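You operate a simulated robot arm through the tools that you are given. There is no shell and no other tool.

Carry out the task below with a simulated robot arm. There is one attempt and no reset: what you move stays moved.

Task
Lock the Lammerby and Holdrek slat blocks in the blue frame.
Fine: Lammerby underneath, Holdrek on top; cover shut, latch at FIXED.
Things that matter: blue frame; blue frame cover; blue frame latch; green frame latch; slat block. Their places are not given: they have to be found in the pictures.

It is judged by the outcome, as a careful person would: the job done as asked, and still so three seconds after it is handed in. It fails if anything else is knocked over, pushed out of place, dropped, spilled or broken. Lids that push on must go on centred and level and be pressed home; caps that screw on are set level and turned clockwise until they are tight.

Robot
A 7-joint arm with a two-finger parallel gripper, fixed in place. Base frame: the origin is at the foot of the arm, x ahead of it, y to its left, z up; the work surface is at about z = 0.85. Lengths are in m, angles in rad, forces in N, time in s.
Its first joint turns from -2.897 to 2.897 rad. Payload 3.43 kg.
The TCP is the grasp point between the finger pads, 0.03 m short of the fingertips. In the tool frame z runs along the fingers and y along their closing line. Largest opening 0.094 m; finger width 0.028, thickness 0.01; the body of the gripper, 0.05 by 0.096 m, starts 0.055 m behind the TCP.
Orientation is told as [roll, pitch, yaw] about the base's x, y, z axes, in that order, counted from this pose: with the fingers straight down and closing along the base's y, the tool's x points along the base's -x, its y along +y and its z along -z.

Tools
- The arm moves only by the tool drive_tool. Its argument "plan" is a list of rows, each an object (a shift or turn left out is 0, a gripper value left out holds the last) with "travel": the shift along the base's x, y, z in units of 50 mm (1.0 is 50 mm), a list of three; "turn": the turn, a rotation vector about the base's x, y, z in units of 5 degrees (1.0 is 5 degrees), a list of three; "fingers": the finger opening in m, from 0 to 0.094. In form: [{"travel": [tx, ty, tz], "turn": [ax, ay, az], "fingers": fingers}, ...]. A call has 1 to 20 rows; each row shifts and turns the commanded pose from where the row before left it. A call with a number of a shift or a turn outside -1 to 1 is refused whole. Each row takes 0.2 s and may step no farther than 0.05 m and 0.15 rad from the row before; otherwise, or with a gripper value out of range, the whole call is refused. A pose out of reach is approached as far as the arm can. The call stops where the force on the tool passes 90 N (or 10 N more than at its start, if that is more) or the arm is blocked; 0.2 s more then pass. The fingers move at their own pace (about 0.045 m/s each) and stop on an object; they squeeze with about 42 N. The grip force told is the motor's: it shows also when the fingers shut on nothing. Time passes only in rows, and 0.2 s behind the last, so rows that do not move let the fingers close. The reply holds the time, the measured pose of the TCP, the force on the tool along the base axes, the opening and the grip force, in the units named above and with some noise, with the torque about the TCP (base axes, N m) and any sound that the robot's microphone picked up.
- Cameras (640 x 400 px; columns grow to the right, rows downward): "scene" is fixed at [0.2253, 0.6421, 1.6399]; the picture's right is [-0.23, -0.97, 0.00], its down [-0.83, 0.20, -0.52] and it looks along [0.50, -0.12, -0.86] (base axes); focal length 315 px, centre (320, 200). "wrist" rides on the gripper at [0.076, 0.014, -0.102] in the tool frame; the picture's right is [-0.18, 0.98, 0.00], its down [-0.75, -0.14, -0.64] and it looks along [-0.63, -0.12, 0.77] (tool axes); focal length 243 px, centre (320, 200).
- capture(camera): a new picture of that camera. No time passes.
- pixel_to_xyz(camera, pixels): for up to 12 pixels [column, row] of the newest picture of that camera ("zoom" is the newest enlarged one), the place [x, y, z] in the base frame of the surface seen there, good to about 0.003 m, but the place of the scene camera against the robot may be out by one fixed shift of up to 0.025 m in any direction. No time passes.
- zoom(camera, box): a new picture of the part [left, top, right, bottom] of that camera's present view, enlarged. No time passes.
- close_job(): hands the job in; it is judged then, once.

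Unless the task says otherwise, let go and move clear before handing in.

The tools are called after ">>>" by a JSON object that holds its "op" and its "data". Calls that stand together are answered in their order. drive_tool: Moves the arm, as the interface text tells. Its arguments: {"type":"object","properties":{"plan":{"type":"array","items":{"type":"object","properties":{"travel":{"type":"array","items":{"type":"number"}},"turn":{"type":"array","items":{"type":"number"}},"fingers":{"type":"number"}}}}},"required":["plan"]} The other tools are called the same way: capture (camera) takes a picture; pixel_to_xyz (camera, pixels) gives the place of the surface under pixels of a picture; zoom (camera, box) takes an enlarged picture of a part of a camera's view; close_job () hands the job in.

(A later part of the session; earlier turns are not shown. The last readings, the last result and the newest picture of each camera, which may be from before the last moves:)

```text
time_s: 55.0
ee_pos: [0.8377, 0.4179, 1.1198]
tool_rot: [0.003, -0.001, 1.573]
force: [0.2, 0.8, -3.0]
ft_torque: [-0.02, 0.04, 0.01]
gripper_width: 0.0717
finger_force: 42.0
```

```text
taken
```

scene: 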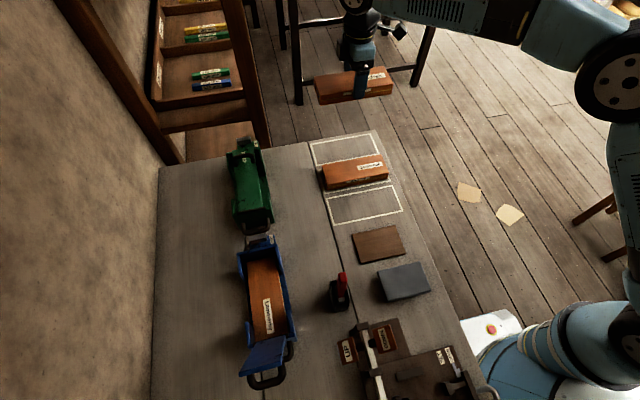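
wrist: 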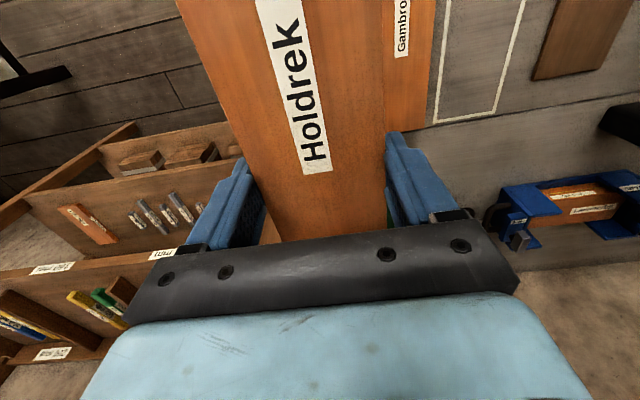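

Holdrek is held level. I'll carry it to above the frame with the −90° turn.

>>> {"op": "drive_tool", "data": {"plan": [{"travel": [-0.458, 0.346, 0], "turn": [0, 0, -1]}, {"travel": [-0.458, 0.346, 0], "turn": [0, 0, -1]}, {"travel": [-0.458, 0.346, 0], "turn": [0, 0, -1]}, {"travel": [-0.458, 0.346, 0], "turn": [0, 0, -1]}, {"travel": [-0.458, 0.346, 0], "turn": [0, 0, -1]}, {"travel": [-0.458, 0.346, 0], "turn": [0, 0, -1]}, {"travel": [-0.458, 0.346, 0], "turn": [0, 0, -1]}, {"travel": [-0.458, 0.346, 0], "turn": [0, 0, -1]}, {"travel": [-0.458, 0.346, 0], "turn": [0, 0, -1]}, {"travel": [-0.458, 0.346, 0], "turn": [0, 0, -1]}, {"travel": [-0.458, 0.346, 0], "turn": [0, 0, -1]}, {"travel": [-0.458, 0.346, 0], "turn": [0, 0, -1]}, {"travel": [-0.458, 0.346, 0], "turn": [0, 0, -1]}, {"travel": [-0.458, 0.346, 0], "turn": [0, 0, -1]}, {"travel": [-0.458, 0.346, 0], "turn": [0, 0, -1]}, {"travel": [-0.458, 0.346, 0], "turn": [0, 0, -1]}, {"travel": [-0.458, 0.346, 0], "turn": [0, 0, -1]}, {"travel": [-0.458, 0.346, 0], "turn": [0, 0, -1]}, {"travel": [0, 0, 0]}]}}

>>> {"op": "capture", "data": {"camera": "scene"}}

>>> {"op": "zoom", "data": {"camera": "scene", "box": [190, 220, 330, 400]}}

>>> {"op": "capture", "data": {"camera": "wrist"}}

```text
time_s: 59.0
ee_pos: [0.4245, 0.7304, 1.1196]
tool_rot: [0.0, 0.0, -0.001]
force: [0.1, -0.4, -1.8]
ft_torque: [0.03, 0.02, 0.03]
gripper_width: 0.0716
finger_force: 42.1
```

```text
taken
```

scene: 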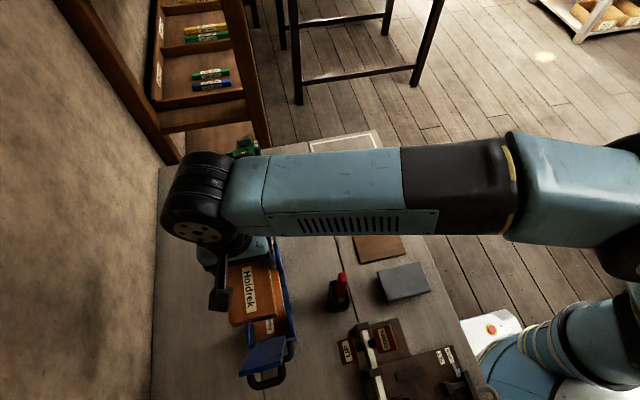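

```text
2.22 times, centred on (260, 310) of scene
```

zoom: 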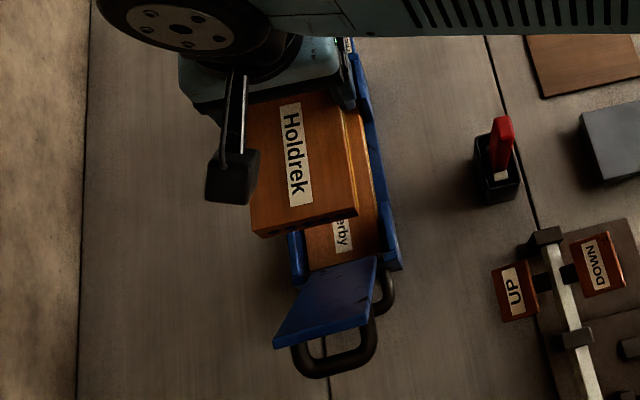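

```text
taken
```

wrist: 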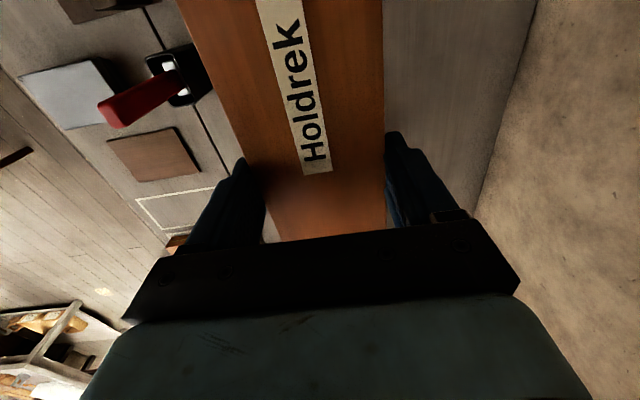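

>>> {"op": "pixel_to_xyz", "data": {"camera": "scene", "pixels": [[232, 318], [253, 315.5], [272, 312], [253, 317.5], [253, 319], [231, 322], [275, 312]]}}

>>> {"op": "zoom", "data": {"camera": "scene", "box": [215, 280, 305, 350]}}

```text
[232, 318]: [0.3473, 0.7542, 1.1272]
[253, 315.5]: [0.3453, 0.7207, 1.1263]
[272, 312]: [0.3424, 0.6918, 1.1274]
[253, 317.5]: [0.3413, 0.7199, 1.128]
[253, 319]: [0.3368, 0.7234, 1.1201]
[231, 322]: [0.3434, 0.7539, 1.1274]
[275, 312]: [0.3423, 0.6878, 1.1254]
```

```text
5.71 times, centred on (260, 315) of scene
```

zoom: 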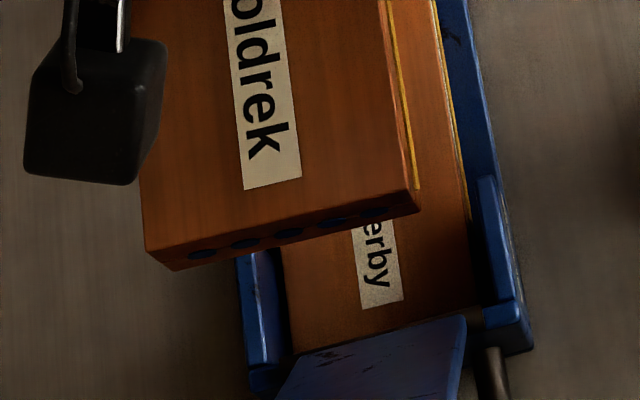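

Holdrek's near end reads at the same x as Lammerby's did (0.340 in the scene frame), and y is centred to within 1 mm. I'll lower to about 15 mm above Lammerby.

>>> {"op": "drive_tool", "data": {"plan": [{"travel": [0.01, -0.01, -0.7]}, {"travel": [0, 0, -0.7]}, {"travel": [0, 0, -0.7]}, {"travel": [0, 0, -0.5]}, {"travel": [0, 0, -0.45]}, {"travel": [0, 0, -0.4]}, {"travel": [0, 0, 0]}]}}

>>> {"op": "capture", "data": {"camera": "wrist"}}

>>> {"op": "zoom", "data": {"camera": "scene", "box": [225, 270, 315, 370]}}

```text
time_s: 60.6
ee_pos: [0.4251, 0.7304, 0.9479]
tool_rot: [-0.001, 0.001, 0.001]
force: [-0.1, -0.1, -2.2]
ft_torque: [0.0, 0.03, 0.0]
gripper_width: 0.0718
finger_force: 41.9
```

```text
taken
```

wrist: 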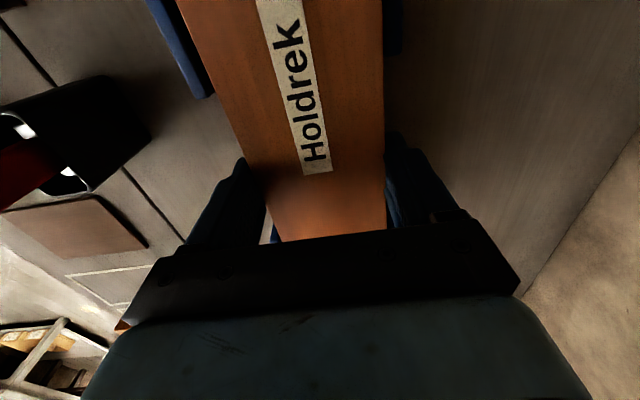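

```text
4.00 times, centred on (270, 320) of scene
```

zoom: 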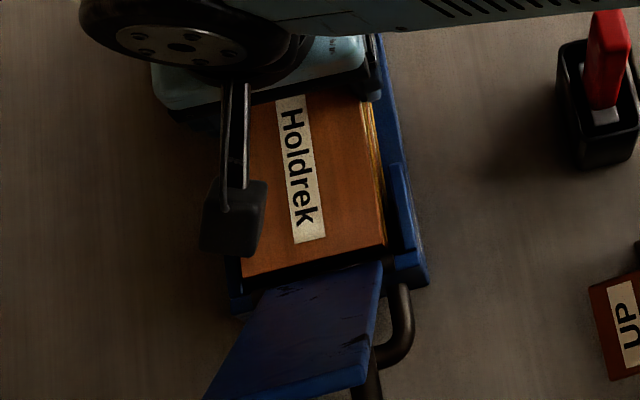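

Holdrek is between the posts with no contact. I'll lower gently onto Lammerby.

>>> {"op": "drive_tool", "data": {"plan": [{"travel": [0, -0.01, -0.15]}, {"travel": [0, 0, -0.15]}, {"travel": [0, 0, 0]}]}}

>>> {"op": "drive_tool", "data": {"plan": [{"travel": [0, 0, -0.03]}, {"travel": [0, 0, -0.03]}, {"travel": [0, 0, 0]}]}}

```text
time_s: 61.4
ee_pos: [0.4262, 0.7304, 0.9339]
tool_rot: [0.001, -0.001, 0.0]
force: [0.0, 0.7, -2.2]
ft_torque: [-0.07, 0.01, 0.01]
gripper_width: 0.0714
finger_force: 42.4
```

```text
time_s: 62.2
ee_pos: [0.4257, 0.7307, 0.929]
tool_rot: [-0.002, 0.001, -0.001]
force: [-0.1, -1.0, -2.2]
ft_torque: [-0.01, 0.0, -0.02]
gripper_width: 0.0713
finger_force: 42.2
```

>>> {"op": "drive_tool", "data": {"plan": [{"travel": [0, 0, -0.03]}, {"travel": [0, 0, -0.02]}, {"travel": [0, 0, 0]}]}}

```text
time_s: 63.0
ee_pos: [0.4251, 0.7305, 0.93]
tool_rot: [0.003, 0.0, 0.001]
force: [4.0, 3.2, 20.2]
ft_torque: [-0.27, 0.66, 0.1]
gripper_width: 0.0715
finger_force: 42.5
```

There is contact at 20 N, as expected. I'll release and rise.

>>> {"op": "drive_tool", "data": {"plan": [{"travel": [0, 0, 0.03]}, {"fingers": 0.09}, {"travel": [0, 0, 0]}, {"travel": [0, 0, 0]}, {"travel": [0, 0, 0.5]}, {"travel": [0, 0, 0.9]}, {"travel": [0, 0, 0.9]}, {"travel": [0, 0, 0.9]}, {"travel": [0, 0, 0]}]}}

>>> {"op": "capture", "data": {"camera": "wrist"}}

>>> {"op": "capture", "data": {"camera": "scene"}}

>>> {"op": "zoom", "data": {"camera": "wrist", "box": [220, 0, 420, 220]}}

```text
time_s: 65.0
ee_pos: [0.4263, 0.7291, 1.0895]
tool_rot: [0.0, 0.0, 0.0]
force: [-0.7, -0.3, -0.3]
ft_torque: [0.0, 0.0, 0.0]
gripper_width: 0.0898
finger_force: 0.1
```

```text
taken
```

wrist: 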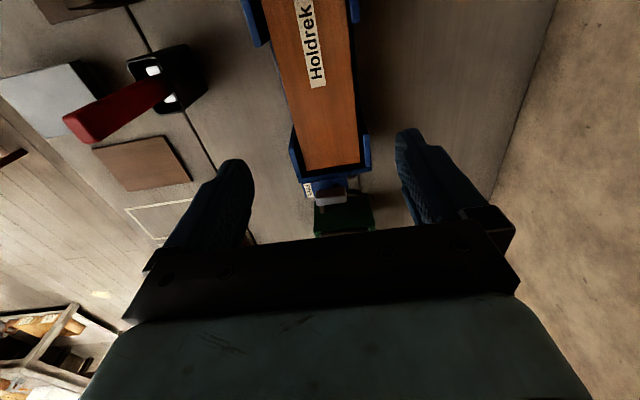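

```text
taken
```

scene: 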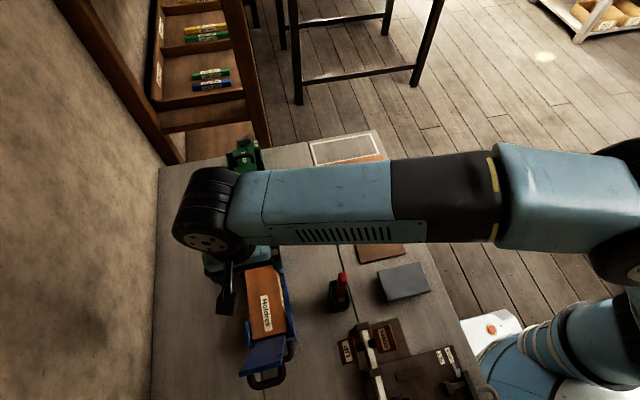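

```text
1.82 times, centred on (320, 110) of wrist
```

zoom: 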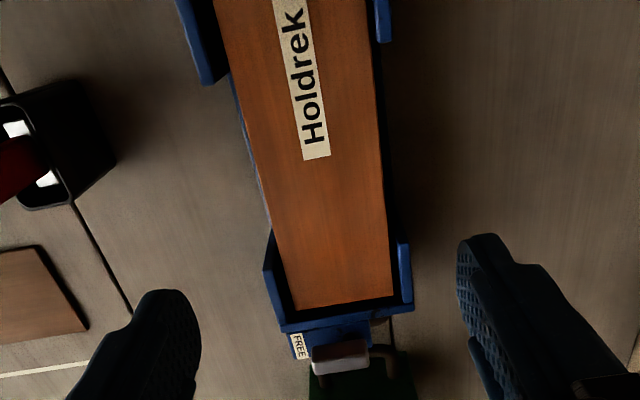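

Holdrek is on top of Lammerby. To close the cover under control I'll grip its handle again, so I'm going up and over to behind the cover, yawing to 90° and tilting as before.

>>> {"op": "pixel_to_xyz", "data": {"camera": "wrist", "pixels": [[330, 160], [320, 120], [310, 30], [350, 60], [295, 60], [328, 172]]}}

>>> {"op": "drive_tool", "data": {"plan": [{"travel": [0, 0, 0.8], "turn": [0, 0, 1], "fingers": 0.03}, {"travel": [0, 0, 0.8], "turn": [0, 0, 1]}, {"travel": [0, 0, 0.8], "turn": [0, 0, 1]}, {"travel": [0, 0, 0.8], "turn": [0, 0, 1]}, {"travel": [-0.4, 0, 0], "turn": [0, 0, 1]}, {"travel": [-0.4, 0, 0], "turn": [0, 0, 1]}, {"travel": [-0.4, 0, 0], "turn": [0, 0, 1]}, {"travel": [-0.4, 0, 0], "turn": [0, 0, 1]}, {"travel": [-0.4, 0, 0], "turn": [0, 0, 1]}, {"travel": [-0.4, 0, 0], "turn": [0, 0, 1]}, {"travel": [-0.4, 0, 0], "turn": [0, 0, 1]}, {"travel": [-0.4, 0, 0], "turn": [0, 0, 1]}, {"travel": [-0.4, 0, 0], "turn": [0, 0, 1]}, {"travel": [-0.4, 0, 0], "turn": [0, 0, 1]}, {"travel": [-0.4, 0, 0], "turn": [0, 0, 1]}, {"travel": [-0.4, 0, 0], "turn": [0, 0, 1]}, {"travel": [-0.4, 0, 0], "turn": [0, 0, 1]}, {"travel": [-0.4, 0, 0], "turn": [0, 0, 1]}, {"travel": [0, 0, 0]}]}}

```text
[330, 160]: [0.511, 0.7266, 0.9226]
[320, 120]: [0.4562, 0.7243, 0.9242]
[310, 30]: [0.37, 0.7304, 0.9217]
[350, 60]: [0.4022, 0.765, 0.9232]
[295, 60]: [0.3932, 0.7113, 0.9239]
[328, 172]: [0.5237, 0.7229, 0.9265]
```

```text
time_s: 69.0
ee_pos: [0.1442, 0.7298, 1.2479]
tool_rot: [0.0, 0.001, 1.571]
force: [0.4, -0.7, 0.1]
ft_torque: [-0.01, 0.02, -0.02]
gripper_width: 0.0298
finger_force: 0.0
```

Holdrek's top is level at z 0.923, below the post tops. Now I'll tilt and come down behind the cover.

>>> {"op": "drive_tool", "data": {"plan": [{"turn": [0, -1, 0]}, {"turn": [0, -1, 0]}, {"turn": [0, -1, 0]}, {"turn": [0, -1, 0]}, {"turn": [0, -1, 0]}, {"turn": [0, -1, 0]}, {"turn": [0, -1, 0]}, {"turn": [0, -0.5, 0]}, {"travel": [0, 0, -0.7], "turn": [0, -1, 0]}, {"travel": [0, 0, -0.7], "turn": [0, -1, 0]}, {"travel": [0, 0, -0.7], "turn": [0, -1, 0]}, {"travel": [0, 0, 0]}]}}

>>> {"op": "capture", "data": {"camera": "wrist"}}

>>> {"op": "zoom", "data": {"camera": "wrist", "box": [220, 0, 430, 170]}}

>>> {"op": "capture", "data": {"camera": "scene"}}

```text
time_s: 71.6
ee_pos: [0.1439, 0.73, 1.1435]
tool_rot: [-0.916, -0.001, 1.572]
force: [0.9, 0.8, -0.2]
ft_torque: [0.0, 0.0, 0.0]
gripper_width: 0.0298
finger_force: 0.0
```

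```text
taken
```

wrist: 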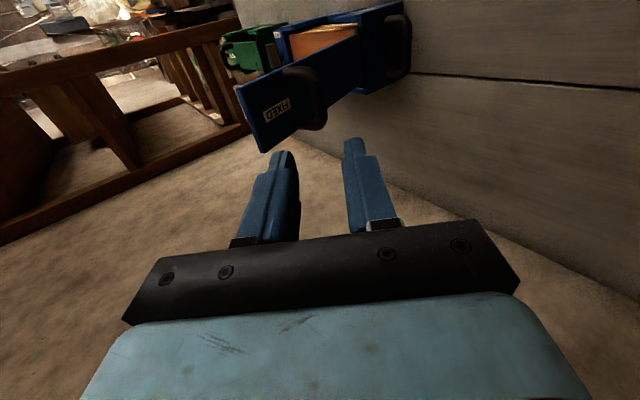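

```text
2.35 times, centred on (325, 85) of wrist
```

zoom: 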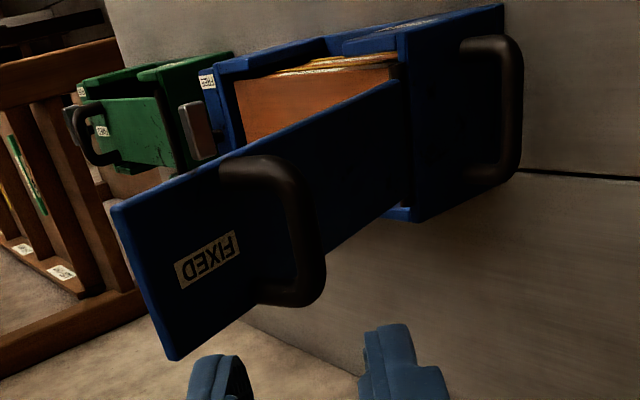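

```text
taken
```

scene: 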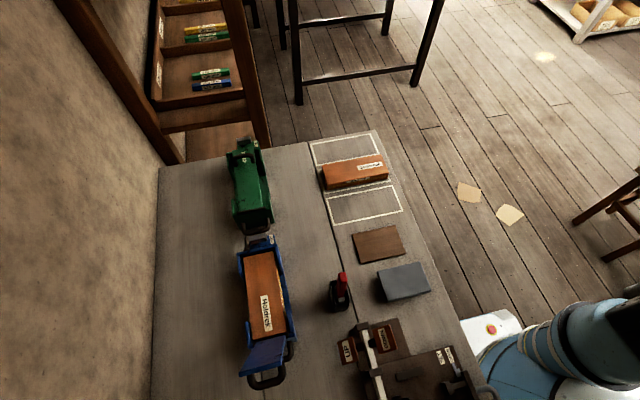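

>>> {"op": "pixel_to_xyz", "data": {"camera": "wrist", "pixels": [[317, 85], [319, 95], [320, 105], [318, 118], [310, 127], [308, 70], [270, 105], [250, 90], [300, 60], [350, 50], [265, 145], [335, 65]]}}

```text
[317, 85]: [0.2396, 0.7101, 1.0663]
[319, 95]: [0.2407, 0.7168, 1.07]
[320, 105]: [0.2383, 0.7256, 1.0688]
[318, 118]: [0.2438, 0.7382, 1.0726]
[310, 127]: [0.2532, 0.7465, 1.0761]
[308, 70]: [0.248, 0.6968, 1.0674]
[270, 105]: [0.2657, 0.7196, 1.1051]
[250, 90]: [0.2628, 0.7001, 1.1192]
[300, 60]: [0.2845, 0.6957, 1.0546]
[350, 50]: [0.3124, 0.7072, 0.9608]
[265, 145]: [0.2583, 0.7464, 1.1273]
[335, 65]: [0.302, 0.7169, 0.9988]
```

The handle bar centre is at about (0.244, 0.729, 1.067), which puts the cover at 106.8° on the arc. My tool axis points straight at it, so I'll advance along that axis and grip.

>>> {"op": "drive_tool", "data": {"plan": [{"travel": [0.5, 0, -0.385], "fingers": 0.029}, {"travel": [0.5, 0, -0.385]}, {"travel": [0.4, 0, -0.31]}, {"travel": [0.25, 0, -0.19]}, {"travel": [0.16, 0, -0.124]}, {"travel": [0, 0, 0]}]}}

>>> {"op": "capture", "data": {"camera": "wrist"}}

```text
time_s: 73.0
ee_pos: [0.2365, 0.7304, 1.0752]
tool_rot: [-0.915, 0.0, 1.572]
force: [-0.2, -0.9, 0.4]
ft_torque: [0.0, -0.05, -0.03]
gripper_width: 0.029
finger_force: 0.1
```

```text
taken
```

wrist: 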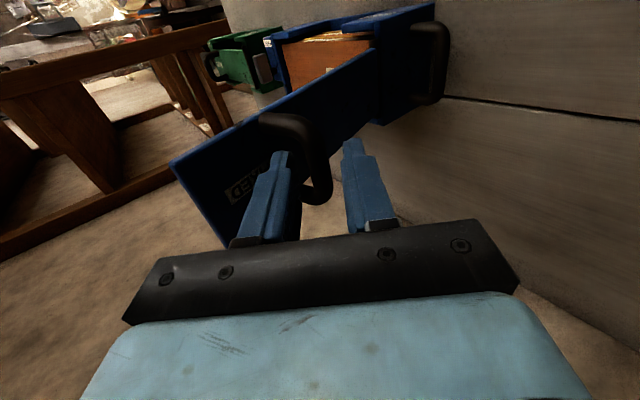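

The fingers straddle the bar with no contact, so I'll close on it.

>>> {"op": "drive_tool", "data": {"plan": [{"fingers": 0.0}, {"travel": [0, 0, 0]}, {"travel": [0, 0, 0]}]}}

>>> {"op": "capture", "data": {"camera": "wrist"}}

```text
time_s: 73.8
ee_pos: [0.2363, 0.7297, 1.0766]
tool_rot: [-0.916, -0.003, 1.568]
force: [4.1, -0.5, 5.3]
ft_torque: [1.1, -0.25, -0.61]
gripper_width: 0.014
finger_force: 42.0
```

```text
taken
```

wrist: 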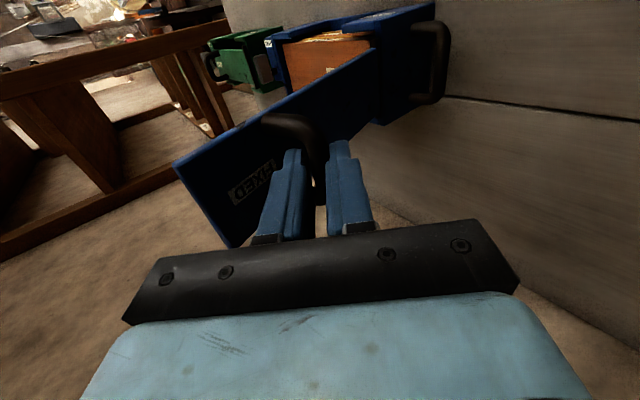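

The bar is gripped. I'll swing the cover closed by replaying the opening arc in reverse, first down to about 60°.

>>> {"op": "drive_tool", "data": {"plan": [{"travel": [0.25, 0, 0.135], "turn": [0, 0.5, 0]}, {"travel": [0.26, 0, 0.11], "turn": [0, 0.5, 0]}, {"travel": [0.268, 0, 0.09], "turn": [0, 0.5, 0]}, {"travel": [0.275, 0, 0.062], "turn": [0, 0.5, 0]}, {"travel": [0.279, 0, 0.04], "turn": [0, 0.5, 0]}, {"travel": [0.281, 0, 0.014], "turn": [0, 0.5, 0]}, {"travel": [0.281, 0, -0.008], "turn": [0, 0.5, 0]}, {"travel": [0.279, 0, -0.033], "turn": [0, 0.5, 0]}, {"travel": [0.275, 0, -0.055], "turn": [0, 0.5, 0]}, {"travel": [0, 0, 0]}]}}

>>> {"op": "capture", "data": {"camera": "wrist"}}

```text
time_s: 76.0
ee_pos: [0.3602, 0.7293, 1.0949]
tool_rot: [-0.526, -0.003, 1.57]
force: [11.6, 7.4, 37.4]
ft_torque: [-0.5, -0.52, 0.47]
gripper_width: 0.0115
finger_force: 42.5
```

```text
taken
```

wrist: 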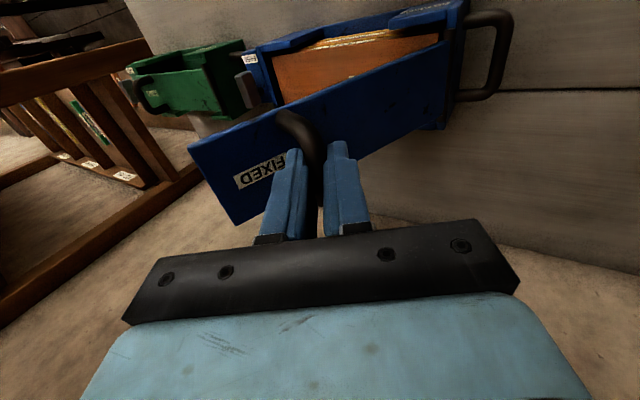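

There is a 37 N upward reaction, so I'm about 2–3 mm low on the arc. I'll raise slightly and recheck.

>>> {"op": "drive_tool", "data": {"plan": [{"travel": [0.01, 0, 0.05]}, {"travel": [0, 0, 0]}]}}

```text
time_s: 76.6
ee_pos: [0.3598, 0.7304, 1.0938]
tool_rot: [-0.524, 0.0, 1.57]
force: [5.8, 8.3, 24.7]
ft_torque: [0.42, -0.18, 0.72]
gripper_width: 0.0115
finger_force: 41.9
```

>>> {"op": "drive_tool", "data": {"plan": [{"travel": [0.01, 0, 0.05]}, {"travel": [0, 0, 0]}]}}

```text
time_s: 77.2
ee_pos: [0.3593, 0.7306, 1.0944]
tool_rot: [-0.521, 0.004, 1.57]
force: [-1.3, 1.8, 0.0]
ft_torque: [0.43, 0.06, 0.66]
gripper_width: 0.0114
finger_force: 42.0
```

The force is near zero now. I'll continue to about 20°.

>>> {"op": "drive_tool", "data": {"plan": [{"travel": [0.268, 0, -0.08], "turn": [0, 0.5, 0]}, {"travel": [0.26, 0, -0.102], "turn": [0, 0.5, 0]}, {"travel": [0.25, 0, -0.123], "turn": [0, 0.5, 0]}, {"travel": [0.238, 0, -0.145], "turn": [0, 0.5, 0]}, {"travel": [0, 0, 0]}]}}

>>> {"op": "capture", "data": {"camera": "wrist"}}

```text
time_s: 78.4
ee_pos: [0.4111, 0.7303, 1.0726]
tool_rot: [-0.347, 0.0, 1.572]
force: [-2.3, 0.0, 1.4]
ft_torque: [-0.64, -0.04, 0.3]
gripper_width: 0.0114
finger_force: 41.6
```

```text
taken
```

wrist: 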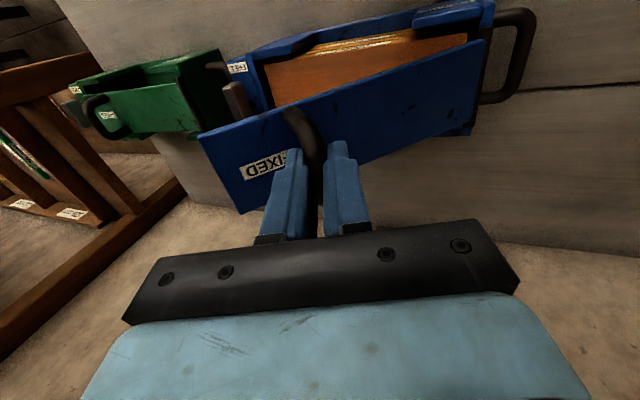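

>>> {"op": "drive_tool", "data": {"plan": [{"travel": [0.224, 0, -0.166], "turn": [0, 0.5, 0]}, {"travel": [0.21, 0, -0.184], "turn": [0, 0.5, 0]}, {"travel": [0.191, 0, -0.201], "turn": [0, 0.5, 0]}, {"travel": [0.175, 0, -0.215], "turn": [0, 0.5, 0]}, {"travel": [0, 0, 0]}]}}

>>> {"op": "capture", "data": {"camera": "wrist"}}

```text
time_s: 79.6
ee_pos: [0.452, 0.7312, 1.0346]
tool_rot: [-0.173, 0.001, 1.571]
force: [0.6, 3.4, -0.2]
ft_torque: [-0.21, -0.05, 0.36]
gripper_width: 0.0112
finger_force: 42.4
```

```text
taken
```

wrist: 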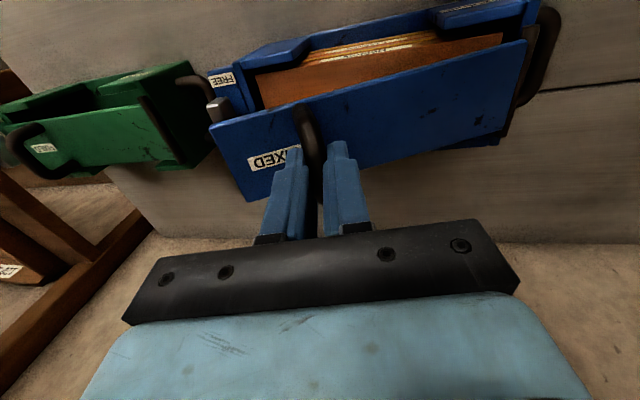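

Forces stay small. I'll lower the last 20°.

>>> {"op": "drive_tool", "data": {"plan": [{"travel": [0.155, 0, -0.23], "turn": [0, 0.5, 0]}, {"travel": [0.135, 0, -0.242], "turn": [0, 0.5, 0]}, {"travel": [0.112, 0, -0.254], "turn": [0, 0.5, 0]}, {"travel": [0.08, 0, -0.22], "turn": [0, 0.5, 0]}, {"travel": [0, 0, 0]}]}}

>>> {"op": "capture", "data": {"camera": "wrist"}}

```text
time_s: 80.8
ee_pos: [0.4749, 0.7304, 0.9881]
tool_rot: [0.002, -0.002, 1.57]
force: [6.9, -2.4, 1.2]
ft_torque: [-0.08, -0.12, 0.25]
gripper_width: 0.0113
finger_force: 41.6
```

```text
taken
```

wrist: 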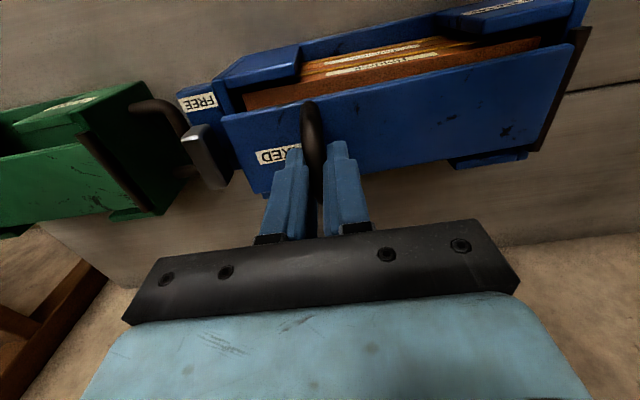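

The cover is nearly shut; z reads 0.988 against 0.984 when it was closed. I'll press down the rest in small steps.

>>> {"op": "drive_tool", "data": {"plan": [{"travel": [0.01, 0, -0.05]}, {"travel": [0, 0, -0.05]}, {"travel": [0, 0, 0]}]}}

>>> {"op": "capture", "data": {"camera": "wrist"}}

```text
time_s: 81.6
ee_pos: [0.4753, 0.7301, 0.9831]
tool_rot: [-0.001, -0.001, 1.57]
force: [7.9, 1.5, 0.3]
ft_torque: [0.45, -0.05, 0.14]
gripper_width: 0.0113
finger_force: 41.8
```

```text
taken
```

wrist: 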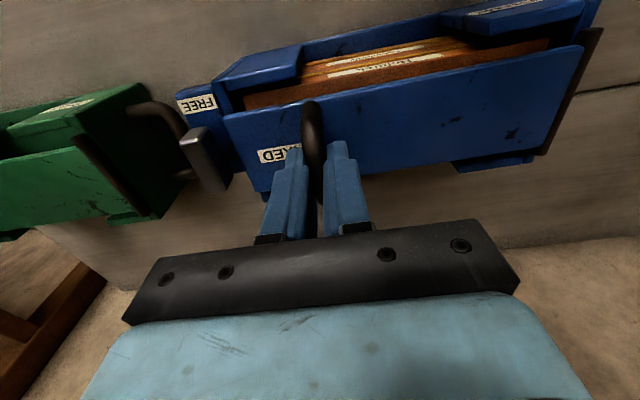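

>>> {"op": "drive_tool", "data": {"plan": [{"travel": [0, 0, -0.04]}, {"travel": [0, 0, -0.04]}, {"travel": [0, 0, 0]}]}}

>>> {"op": "capture", "data": {"camera": "wrist"}}

>>> {"op": "zoom", "data": {"camera": "wrist", "box": [160, 60, 340, 220]}}

```text
time_s: 82.4
ee_pos: [0.4759, 0.7281, 0.981]
tool_rot: [-0.001, -0.002, 1.57]
force: [12.3, -0.4, 19.3]
ft_torque: [-0.62, -0.15, 0.23]
gripper_width: 0.0113
finger_force: 41.6
```

```text
taken
```

wrist: 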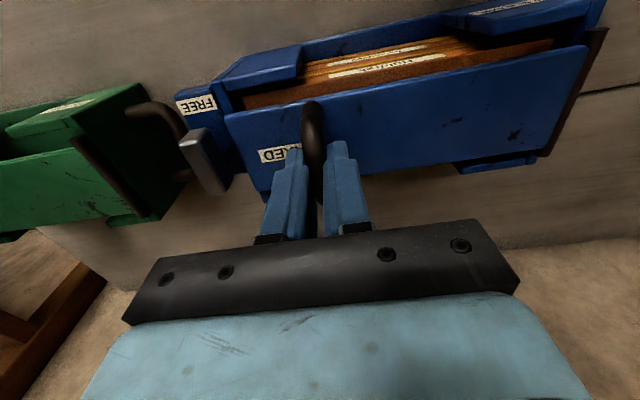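

```text
2.50 times, centred on (250, 140) of wrist
```

zoom: 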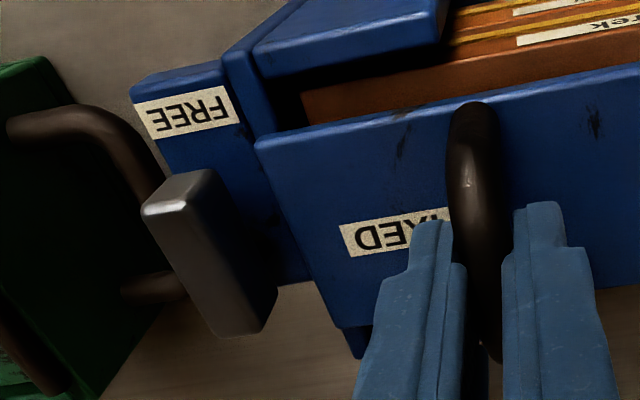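

There's 19 N on contact, so the cover is down. I'll open, rise and check its level.

>>> {"op": "drive_tool", "data": {"plan": [{"fingers": 0.05}, {"travel": [0, 0, 0]}, {"travel": [0, 0, 0.3]}, {"travel": [0, 0, 0.7]}, {"travel": [0, -0.6, 0.6]}, {"travel": [0, -0.6, 0.6]}, {"travel": [0, -0.6, 0.3]}, {"travel": [0.5, -0.6, 0]}, {"travel": [0.5, -0.3, 0]}, {"travel": [0, 0, 0]}]}}

>>> {"op": "capture", "data": {"camera": "wrist"}}

>>> {"op": "zoom", "data": {"camera": "wrist", "box": [240, 80, 480, 230]}}

>>> {"op": "capture", "data": {"camera": "scene"}}

```text
time_s: 84.6
ee_pos: [0.5253, 0.5955, 1.1063]
tool_rot: [0.001, 0.0, 1.571]
force: [-0.2, 0.3, 0.5]
ft_torque: [0.0, -0.01, 0.02]
gripper_width: 0.0499
finger_force: 0.0
```

```text
taken
```

wrist: 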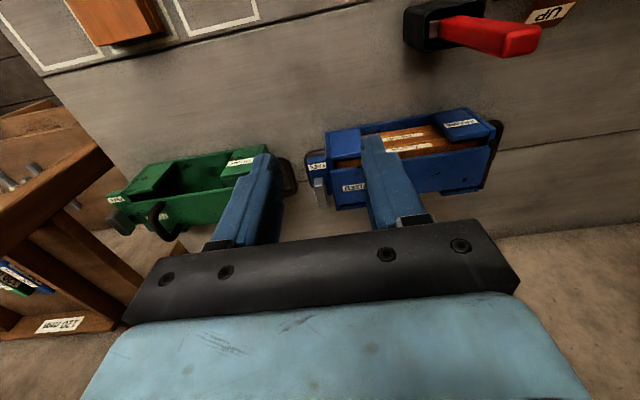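

```text
2.67 times, centred on (360, 155) of wrist
```

zoom: 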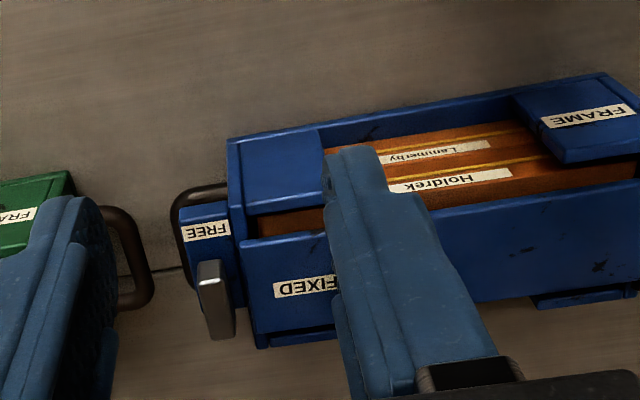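

```text
taken
```

scene: 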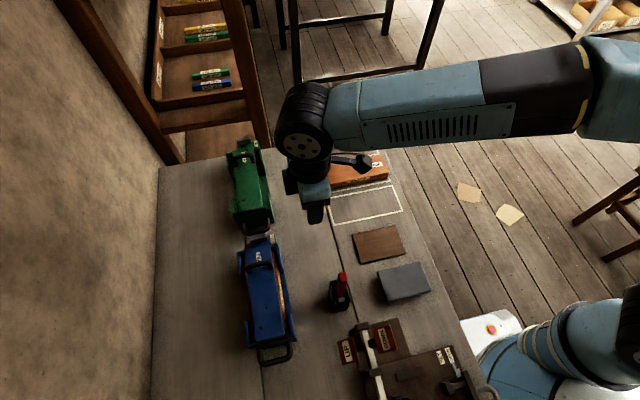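

Both side labels now show the right order, with Lammerby below and Holdrek above under the cover. I'll check the cover's height and measure the lever again.

>>> {"op": "pixel_to_xyz", "data": {"camera": "wrist", "pixels": [[355, 195], [340, 180], [440, 180], [470, 185], [420, 180], [318, 185], [321, 200], [317, 168], [325, 178], [318, 192], [312, 180], [327, 195]]}}

>>> {"op": "zoom", "data": {"camera": "wrist", "box": [290, 140, 370, 220]}}

>>> {"op": "zoom", "data": {"camera": "scene", "box": [225, 220, 305, 280]}}

```text
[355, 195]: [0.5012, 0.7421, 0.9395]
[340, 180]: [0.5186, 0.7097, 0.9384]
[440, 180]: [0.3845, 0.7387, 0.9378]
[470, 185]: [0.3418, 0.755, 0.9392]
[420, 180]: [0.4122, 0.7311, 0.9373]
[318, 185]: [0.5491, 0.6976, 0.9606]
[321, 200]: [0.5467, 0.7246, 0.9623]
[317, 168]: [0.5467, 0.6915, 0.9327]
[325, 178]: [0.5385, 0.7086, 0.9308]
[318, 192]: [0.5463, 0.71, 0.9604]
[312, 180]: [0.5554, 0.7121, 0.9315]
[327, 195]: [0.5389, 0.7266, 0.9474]
```

```text
5.00 times, centred on (330, 180) of wrist
```

zoom: 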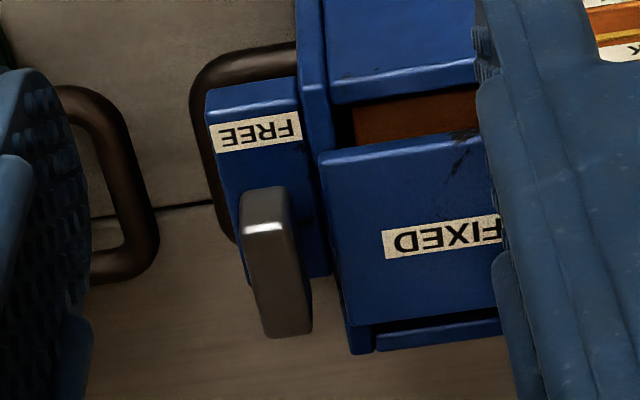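

```text
6.67 times, centred on (265, 250) of scene
```

zoom: 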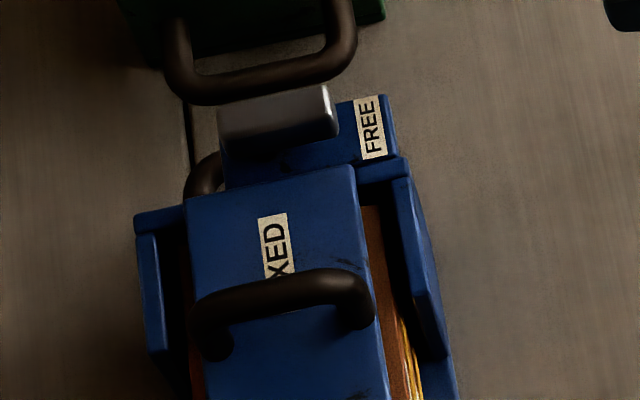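

The cover is flat at z 0.938–0.939 along its whole length. The lever is at x 0.541–0.555, y 0.698–0.742, z up to 0.961. With closed fingers I'll go to the +x side of its −y tip and push it in −x towards FIXED.

>>> {"op": "drive_tool", "data": {"plan": [{"travel": [0.35, 0.66, -0.4], "fingers": 0.0}, {"travel": [0.35, 0.66, -0.4]}, {"travel": [0.34, 0.68, -0.4]}, {"travel": [0, 0, 0]}, {"travel": [0, 0, 0]}]}}

>>> {"op": "capture", "data": {"camera": "wrist"}}

>>> {"op": "capture", "data": {"camera": "scene"}}

```text
time_s: 85.8
ee_pos: [0.5753, 0.6962, 1.0434]
tool_rot: [-0.002, -0.001, 1.571]
force: [-0.1, 0.6, 0.4]
ft_torque: [-0.02, 0.0, -0.02]
gripper_width: 0.0
finger_force: 32.9
```

```text
taken
```

wrist: 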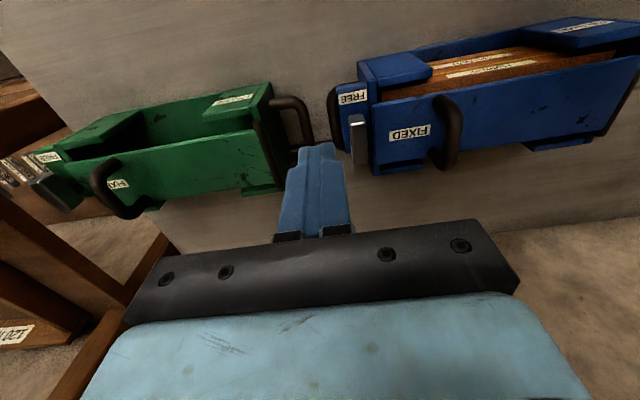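

```text
taken
```

scene: 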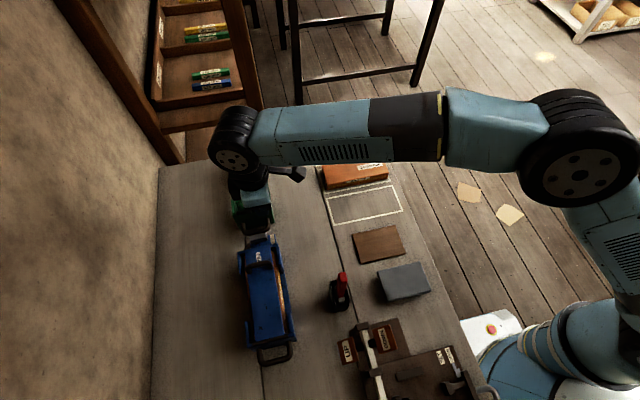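

The closed fingers are at [315,150] and the green frame's handle at [290,115] is nearby, so I'll check its height before descending.

>>> {"op": "pixel_to_xyz", "data": {"camera": "wrist", "pixels": [[290, 103], [303, 120], [309, 140], [262, 105], [268, 130], [357, 122], [361, 150], [356, 160], [347, 100], [405, 132]]}}

>>> {"op": "zoom", "data": {"camera": "wrist", "box": [270, 70, 450, 190]}}

```text
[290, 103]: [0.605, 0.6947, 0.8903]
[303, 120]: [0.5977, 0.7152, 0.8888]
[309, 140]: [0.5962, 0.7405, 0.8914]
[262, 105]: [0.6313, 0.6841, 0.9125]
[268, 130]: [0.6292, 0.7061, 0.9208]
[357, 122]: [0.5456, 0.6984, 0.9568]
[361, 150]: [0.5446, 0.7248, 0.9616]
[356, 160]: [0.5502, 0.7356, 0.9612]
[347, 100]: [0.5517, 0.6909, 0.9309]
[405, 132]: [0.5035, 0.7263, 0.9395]
```

```text
3.33 times, centred on (360, 130) of wrist
```

zoom: 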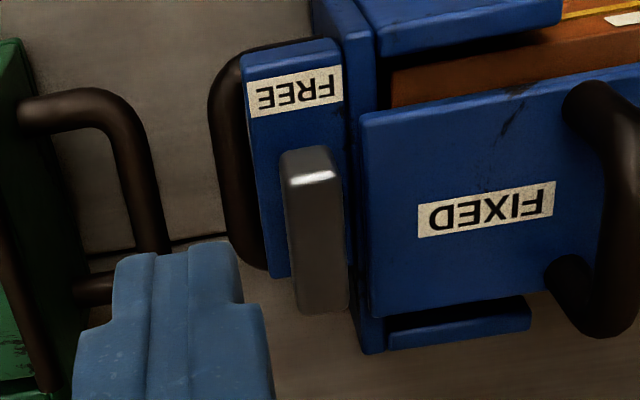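

The green handle is at z 0.89, well below. I'll descend beside the lever tip so the fingertips are at about z 0.947.

>>> {"op": "drive_tool", "data": {"plan": [{"travel": [0, 0.05, -0.6]}, {"travel": [0, 0.05, -0.6]}, {"travel": [0, 0, -0.12]}, {"travel": [0, 0, 0]}]}}

>>> {"op": "drive_tool", "data": {"plan": [{"travel": [-0.1, 0, 0]}, {"travel": [-0.1, 0, 0]}, {"travel": [-0.1, 0, 0]}, {"travel": [0, 0, 0]}]}}

>>> {"op": "capture", "data": {"camera": "wrist"}}

>>> {"op": "zoom", "data": {"camera": "scene", "box": [225, 220, 305, 280]}}

```text
time_s: 86.8
ee_pos: [0.5783, 0.7023, 0.9775]
tool_rot: [0.0, 0.002, 1.572]
force: [0.3, -0.2, 0.2]
ft_torque: [-0.01, 0.03, -0.01]
gripper_width: 0.0001
finger_force: 32.5
```

```text
time_s: 87.8
ee_pos: [0.5616, 0.6997, 0.979]
tool_rot: [0.001, 0.0, 1.569]
force: [2.8, -0.6, -0.7]
ft_torque: [-0.01, -0.1, 0.01]
gripper_width: 0.0
finger_force: 33.1
```

```text
taken
```

wrist: 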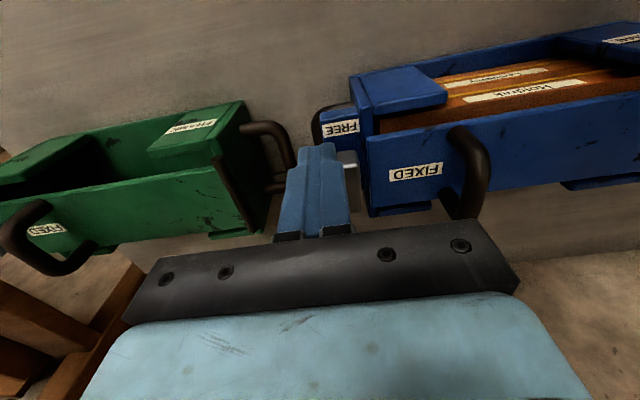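

```text
6.67 times, centred on (265, 250) of scene
```

zoom: 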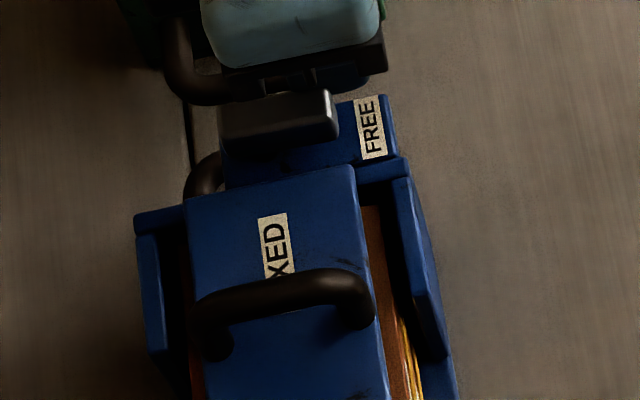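

Contact has just been made at 2.8 N, with TCP x 0.562. I'll keep pushing in −x a few millimetres at a time.

>>> {"op": "drive_tool", "data": {"plan": [{"travel": [-0.08, -0.03, 0]}, {"travel": [-0.08, -0.03, 0]}, {"travel": [0, 0, 0]}]}}

>>> {"op": "capture", "data": {"camera": "wrist"}}

>>> {"op": "zoom", "data": {"camera": "scene", "box": [225, 220, 305, 280]}}

```text
time_s: 88.6
ee_pos: [0.5541, 0.6961, 0.9798]
tool_rot: [0.0, 0.001, 1.57]
force: [1.0, -0.2, 0.5]
ft_torque: [0.0, -0.02, 0.02]
gripper_width: 0.0
finger_force: 32.9
```

```text
taken
```

wrist: 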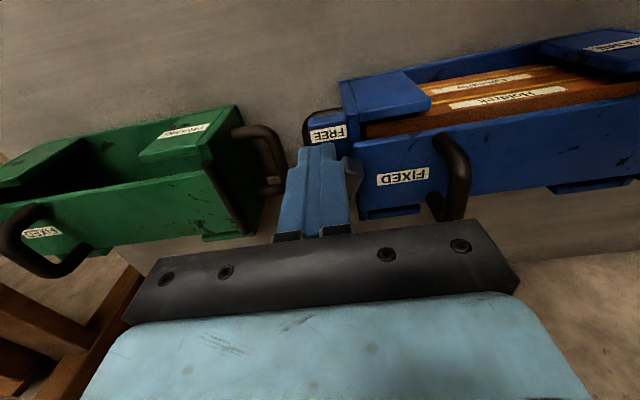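

```text
6.67 times, centred on (265, 250) of scene
```

zoom: 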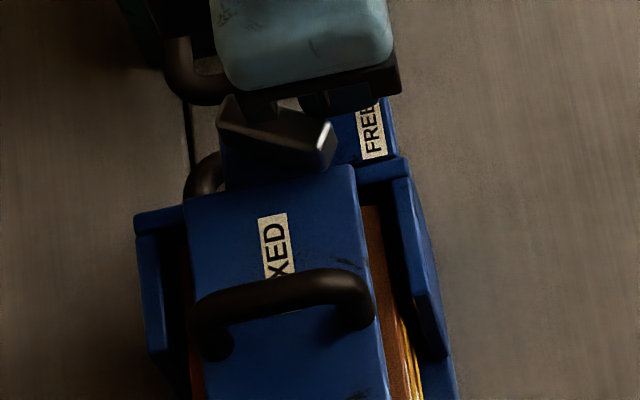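

The lever is turning about a vertical pivot near its +y end, as expected, and the force is only 1 N. I'll continue along the arc.

>>> {"op": "drive_tool", "data": {"plan": [{"travel": [-0.1, -0.02, 0]}, {"travel": [-0.1, -0.01, 0]}, {"travel": [-0.1, 0, 0]}, {"travel": [0, 0, 0]}]}}

>>> {"op": "capture", "data": {"camera": "wrist"}}

>>> {"op": "zoom", "data": {"camera": "scene", "box": [225, 220, 305, 280]}}

```text
time_s: 89.6
ee_pos: [0.5381, 0.6948, 0.9781]
tool_rot: [0.0, -0.001, 1.571]
force: [0.3, -0.3, 0.1]
ft_torque: [-0.03, 0.0, -0.01]
gripper_width: 0.0
finger_force: 33.4
```

```text
taken
```

wrist: 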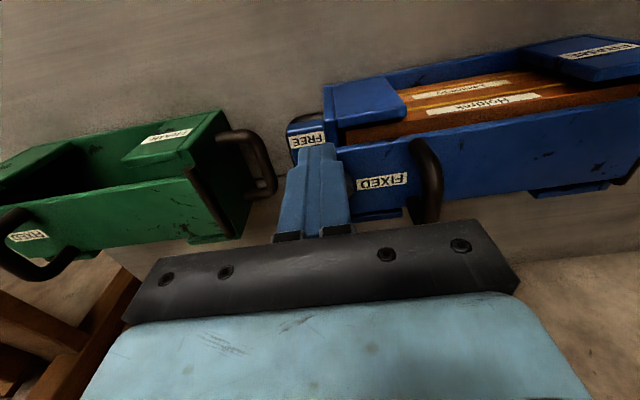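

```text
6.67 times, centred on (265, 250) of scene
```

zoom: 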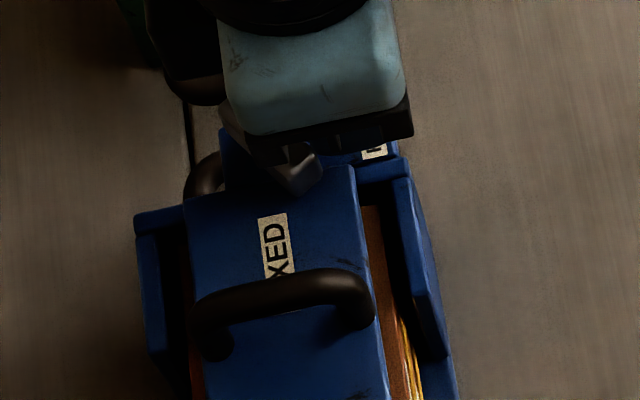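

The lever is now roughly 55° round with its tip over the cover. I'll bring the fingers round to its −y side and push +y to finish the turn.

>>> {"op": "drive_tool", "data": {"plan": [{"travel": [-0.12, 0.04, 0]}, {"travel": [-0.1, 0.08, 0]}, {"travel": [0, 0.08, 0]}, {"travel": [0, 0, 0]}]}}

>>> {"op": "capture", "data": {"camera": "wrist"}}

>>> {"op": "zoom", "data": {"camera": "scene", "box": [225, 220, 305, 280]}}

```text
time_s: 90.6
ee_pos: [0.5273, 0.7058, 0.9802]
tool_rot: [-0.001, 0.0, 1.572]
force: [-0.5, 0.1, 0.0]
ft_torque: [0.0, -0.02, 0.03]
gripper_width: 0.0002
finger_force: 33.4
```

```text
taken
```

wrist: 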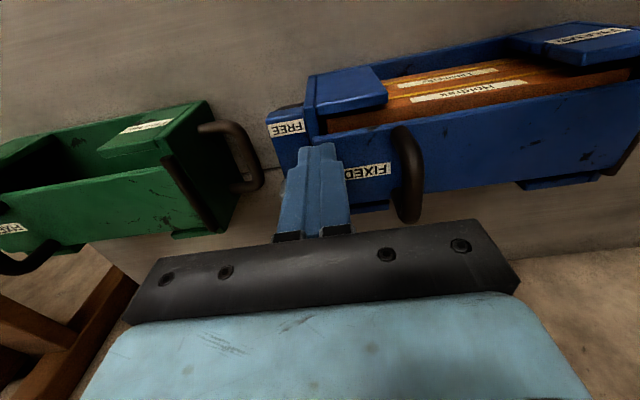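

```text
6.67 times, centred on (265, 250) of scene
```

zoom: 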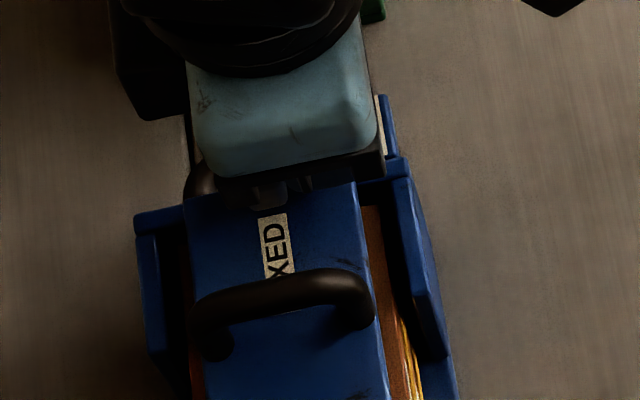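

The lever tip at [268,195] in the zoom now points at the FIXED label. I'll back off in −y and up to see its true angle.

>>> {"op": "drive_tool", "data": {"plan": [{"travel": [0, -0.3, 0]}, {"travel": [0, -0.5, 0.5]}, {"travel": [0, -0.6, 0.7]}, {"travel": [0, -0.6, 0.7]}, {"travel": [0, 0, 0]}]}}

>>> {"op": "capture", "data": {"camera": "wrist"}}

>>> {"op": "zoom", "data": {"camera": "wrist", "box": [260, 100, 420, 220]}}

>>> {"op": "zoom", "data": {"camera": "scene", "box": [225, 220, 305, 280]}}

```text
time_s: 91.8
ee_pos: [0.5257, 0.6052, 1.0726]
tool_rot: [-0.001, 0.001, 1.57]
force: [-0.1, -0.8, 0.1]
ft_torque: [0.01, 0.02, -0.02]
gripper_width: 0.0
finger_force: 33.2
```

```text
taken
```

wrist: 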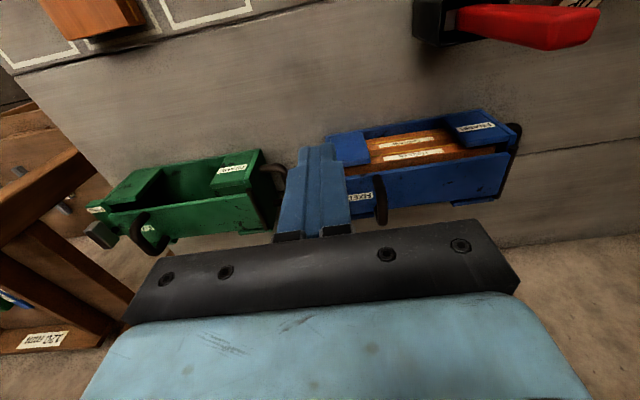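

```text
3.33 times, centred on (340, 160) of wrist
```

zoom: 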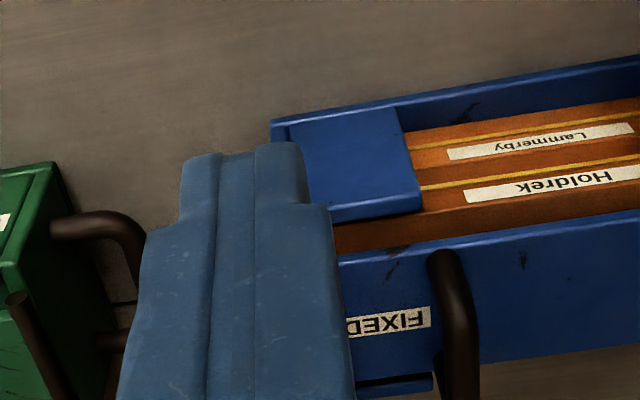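

```text
6.67 times, centred on (265, 250) of scene
```

zoom: 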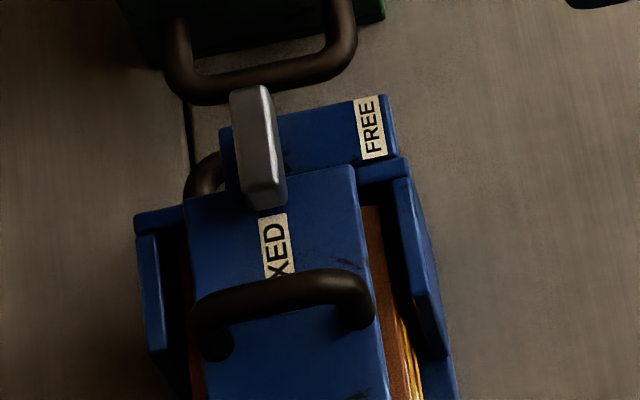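

In the scene zoom the lever now runs parallel to the cover edge, with its tip touching the FIXED label. I'll open the fingers for a clear wrist view and measure its angle.

>>> {"op": "drive_tool", "data": {"plan": [{"fingers": 0.09}, {"travel": [0, 0, 0]}, {"travel": [0, 0, 0]}, {"travel": [0, 0, 0]}, {"travel": [0, 0, 0]}]}}

>>> {"op": "capture", "data": {"camera": "wrist"}}

>>> {"op": "zoom", "data": {"camera": "wrist", "box": [280, 130, 400, 220]}}

```text
time_s: 93.0
ee_pos: [0.5256, 0.605, 1.0721]
tool_rot: [-0.001, -0.001, 1.571]
force: [0.0, 0.7, -0.7]
ft_torque: [-0.02, -0.02, -0.02]
gripper_width: 0.0899
finger_force: 0.0
```

```text
taken
```

wrist: 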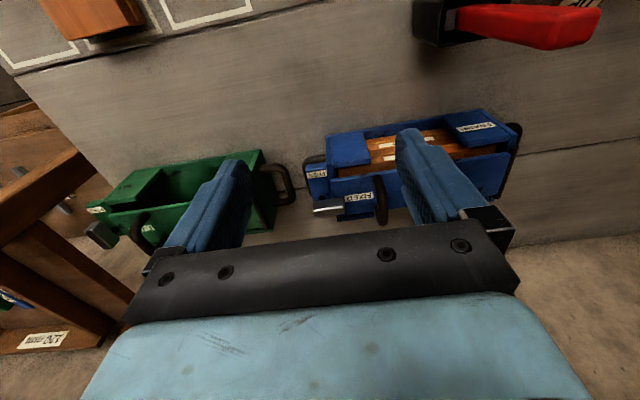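

```text
4.44 times, centred on (340, 175) of wrist
```

zoom: 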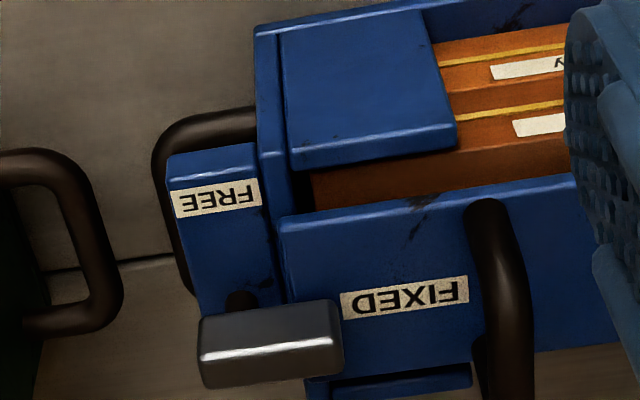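

>>> {"op": "pixel_to_xyz", "data": {"camera": "wrist", "pixels": [[316.4, 213.5], [328, 212], [341, 210.5], [316.4, 204], [328, 203], [341, 201.5], [321, 198], [360, 197]]}}

```text
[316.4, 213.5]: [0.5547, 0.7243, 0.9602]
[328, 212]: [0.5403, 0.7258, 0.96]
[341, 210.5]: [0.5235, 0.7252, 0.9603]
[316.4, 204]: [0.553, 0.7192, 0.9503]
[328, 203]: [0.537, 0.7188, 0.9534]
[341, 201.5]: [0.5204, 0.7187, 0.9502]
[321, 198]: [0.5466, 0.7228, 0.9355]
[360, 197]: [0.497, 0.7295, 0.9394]
```

The lever's side face runs y 0.719 all along x 0.520–0.553, so it is within about 1° of pointing at FIXED and overlaps the cover. I'll do a gentle check push in +y to be sure it is fully home against its stop.

>>> {"op": "drive_tool", "data": {"plan": [{"fingers": 0.0}, {"travel": [0, 0, 0]}, {"travel": [0, 0, 0]}, {"travel": [0, 0, 0]}, {"travel": [0, 0, 0]}, {"travel": [0, 0.6, -0.7]}, {"travel": [0, 0.6, -0.7]}, {"travel": [0, 0.5, -0.5]}, {"travel": [0, 0.2, 0]}, {"travel": [0, 0, 0]}]}}

>>> {"op": "drive_tool", "data": {"plan": [{"travel": [0, 0.05, 0]}, {"travel": [0, 0.04, 0]}, {"travel": [0, 0, 0]}]}}

```text
time_s: 95.2
ee_pos: [0.5275, 0.7, 0.9787]
tool_rot: [0.0, 0.0, 1.571]
force: [0.0, -1.5, 0.9]
ft_torque: [0.02, 0.01, -0.03]
gripper_width: 0.0001
finger_force: 33.2
```

```text
time_s: 96.0
ee_pos: [0.5286, 0.7056, 0.9792]
tool_rot: [0.001, 0.0, 1.572]
force: [-0.1, -0.1, -0.2]
ft_torque: [-0.02, -0.01, 0.01]
gripper_width: 0.0
finger_force: 33.6
```

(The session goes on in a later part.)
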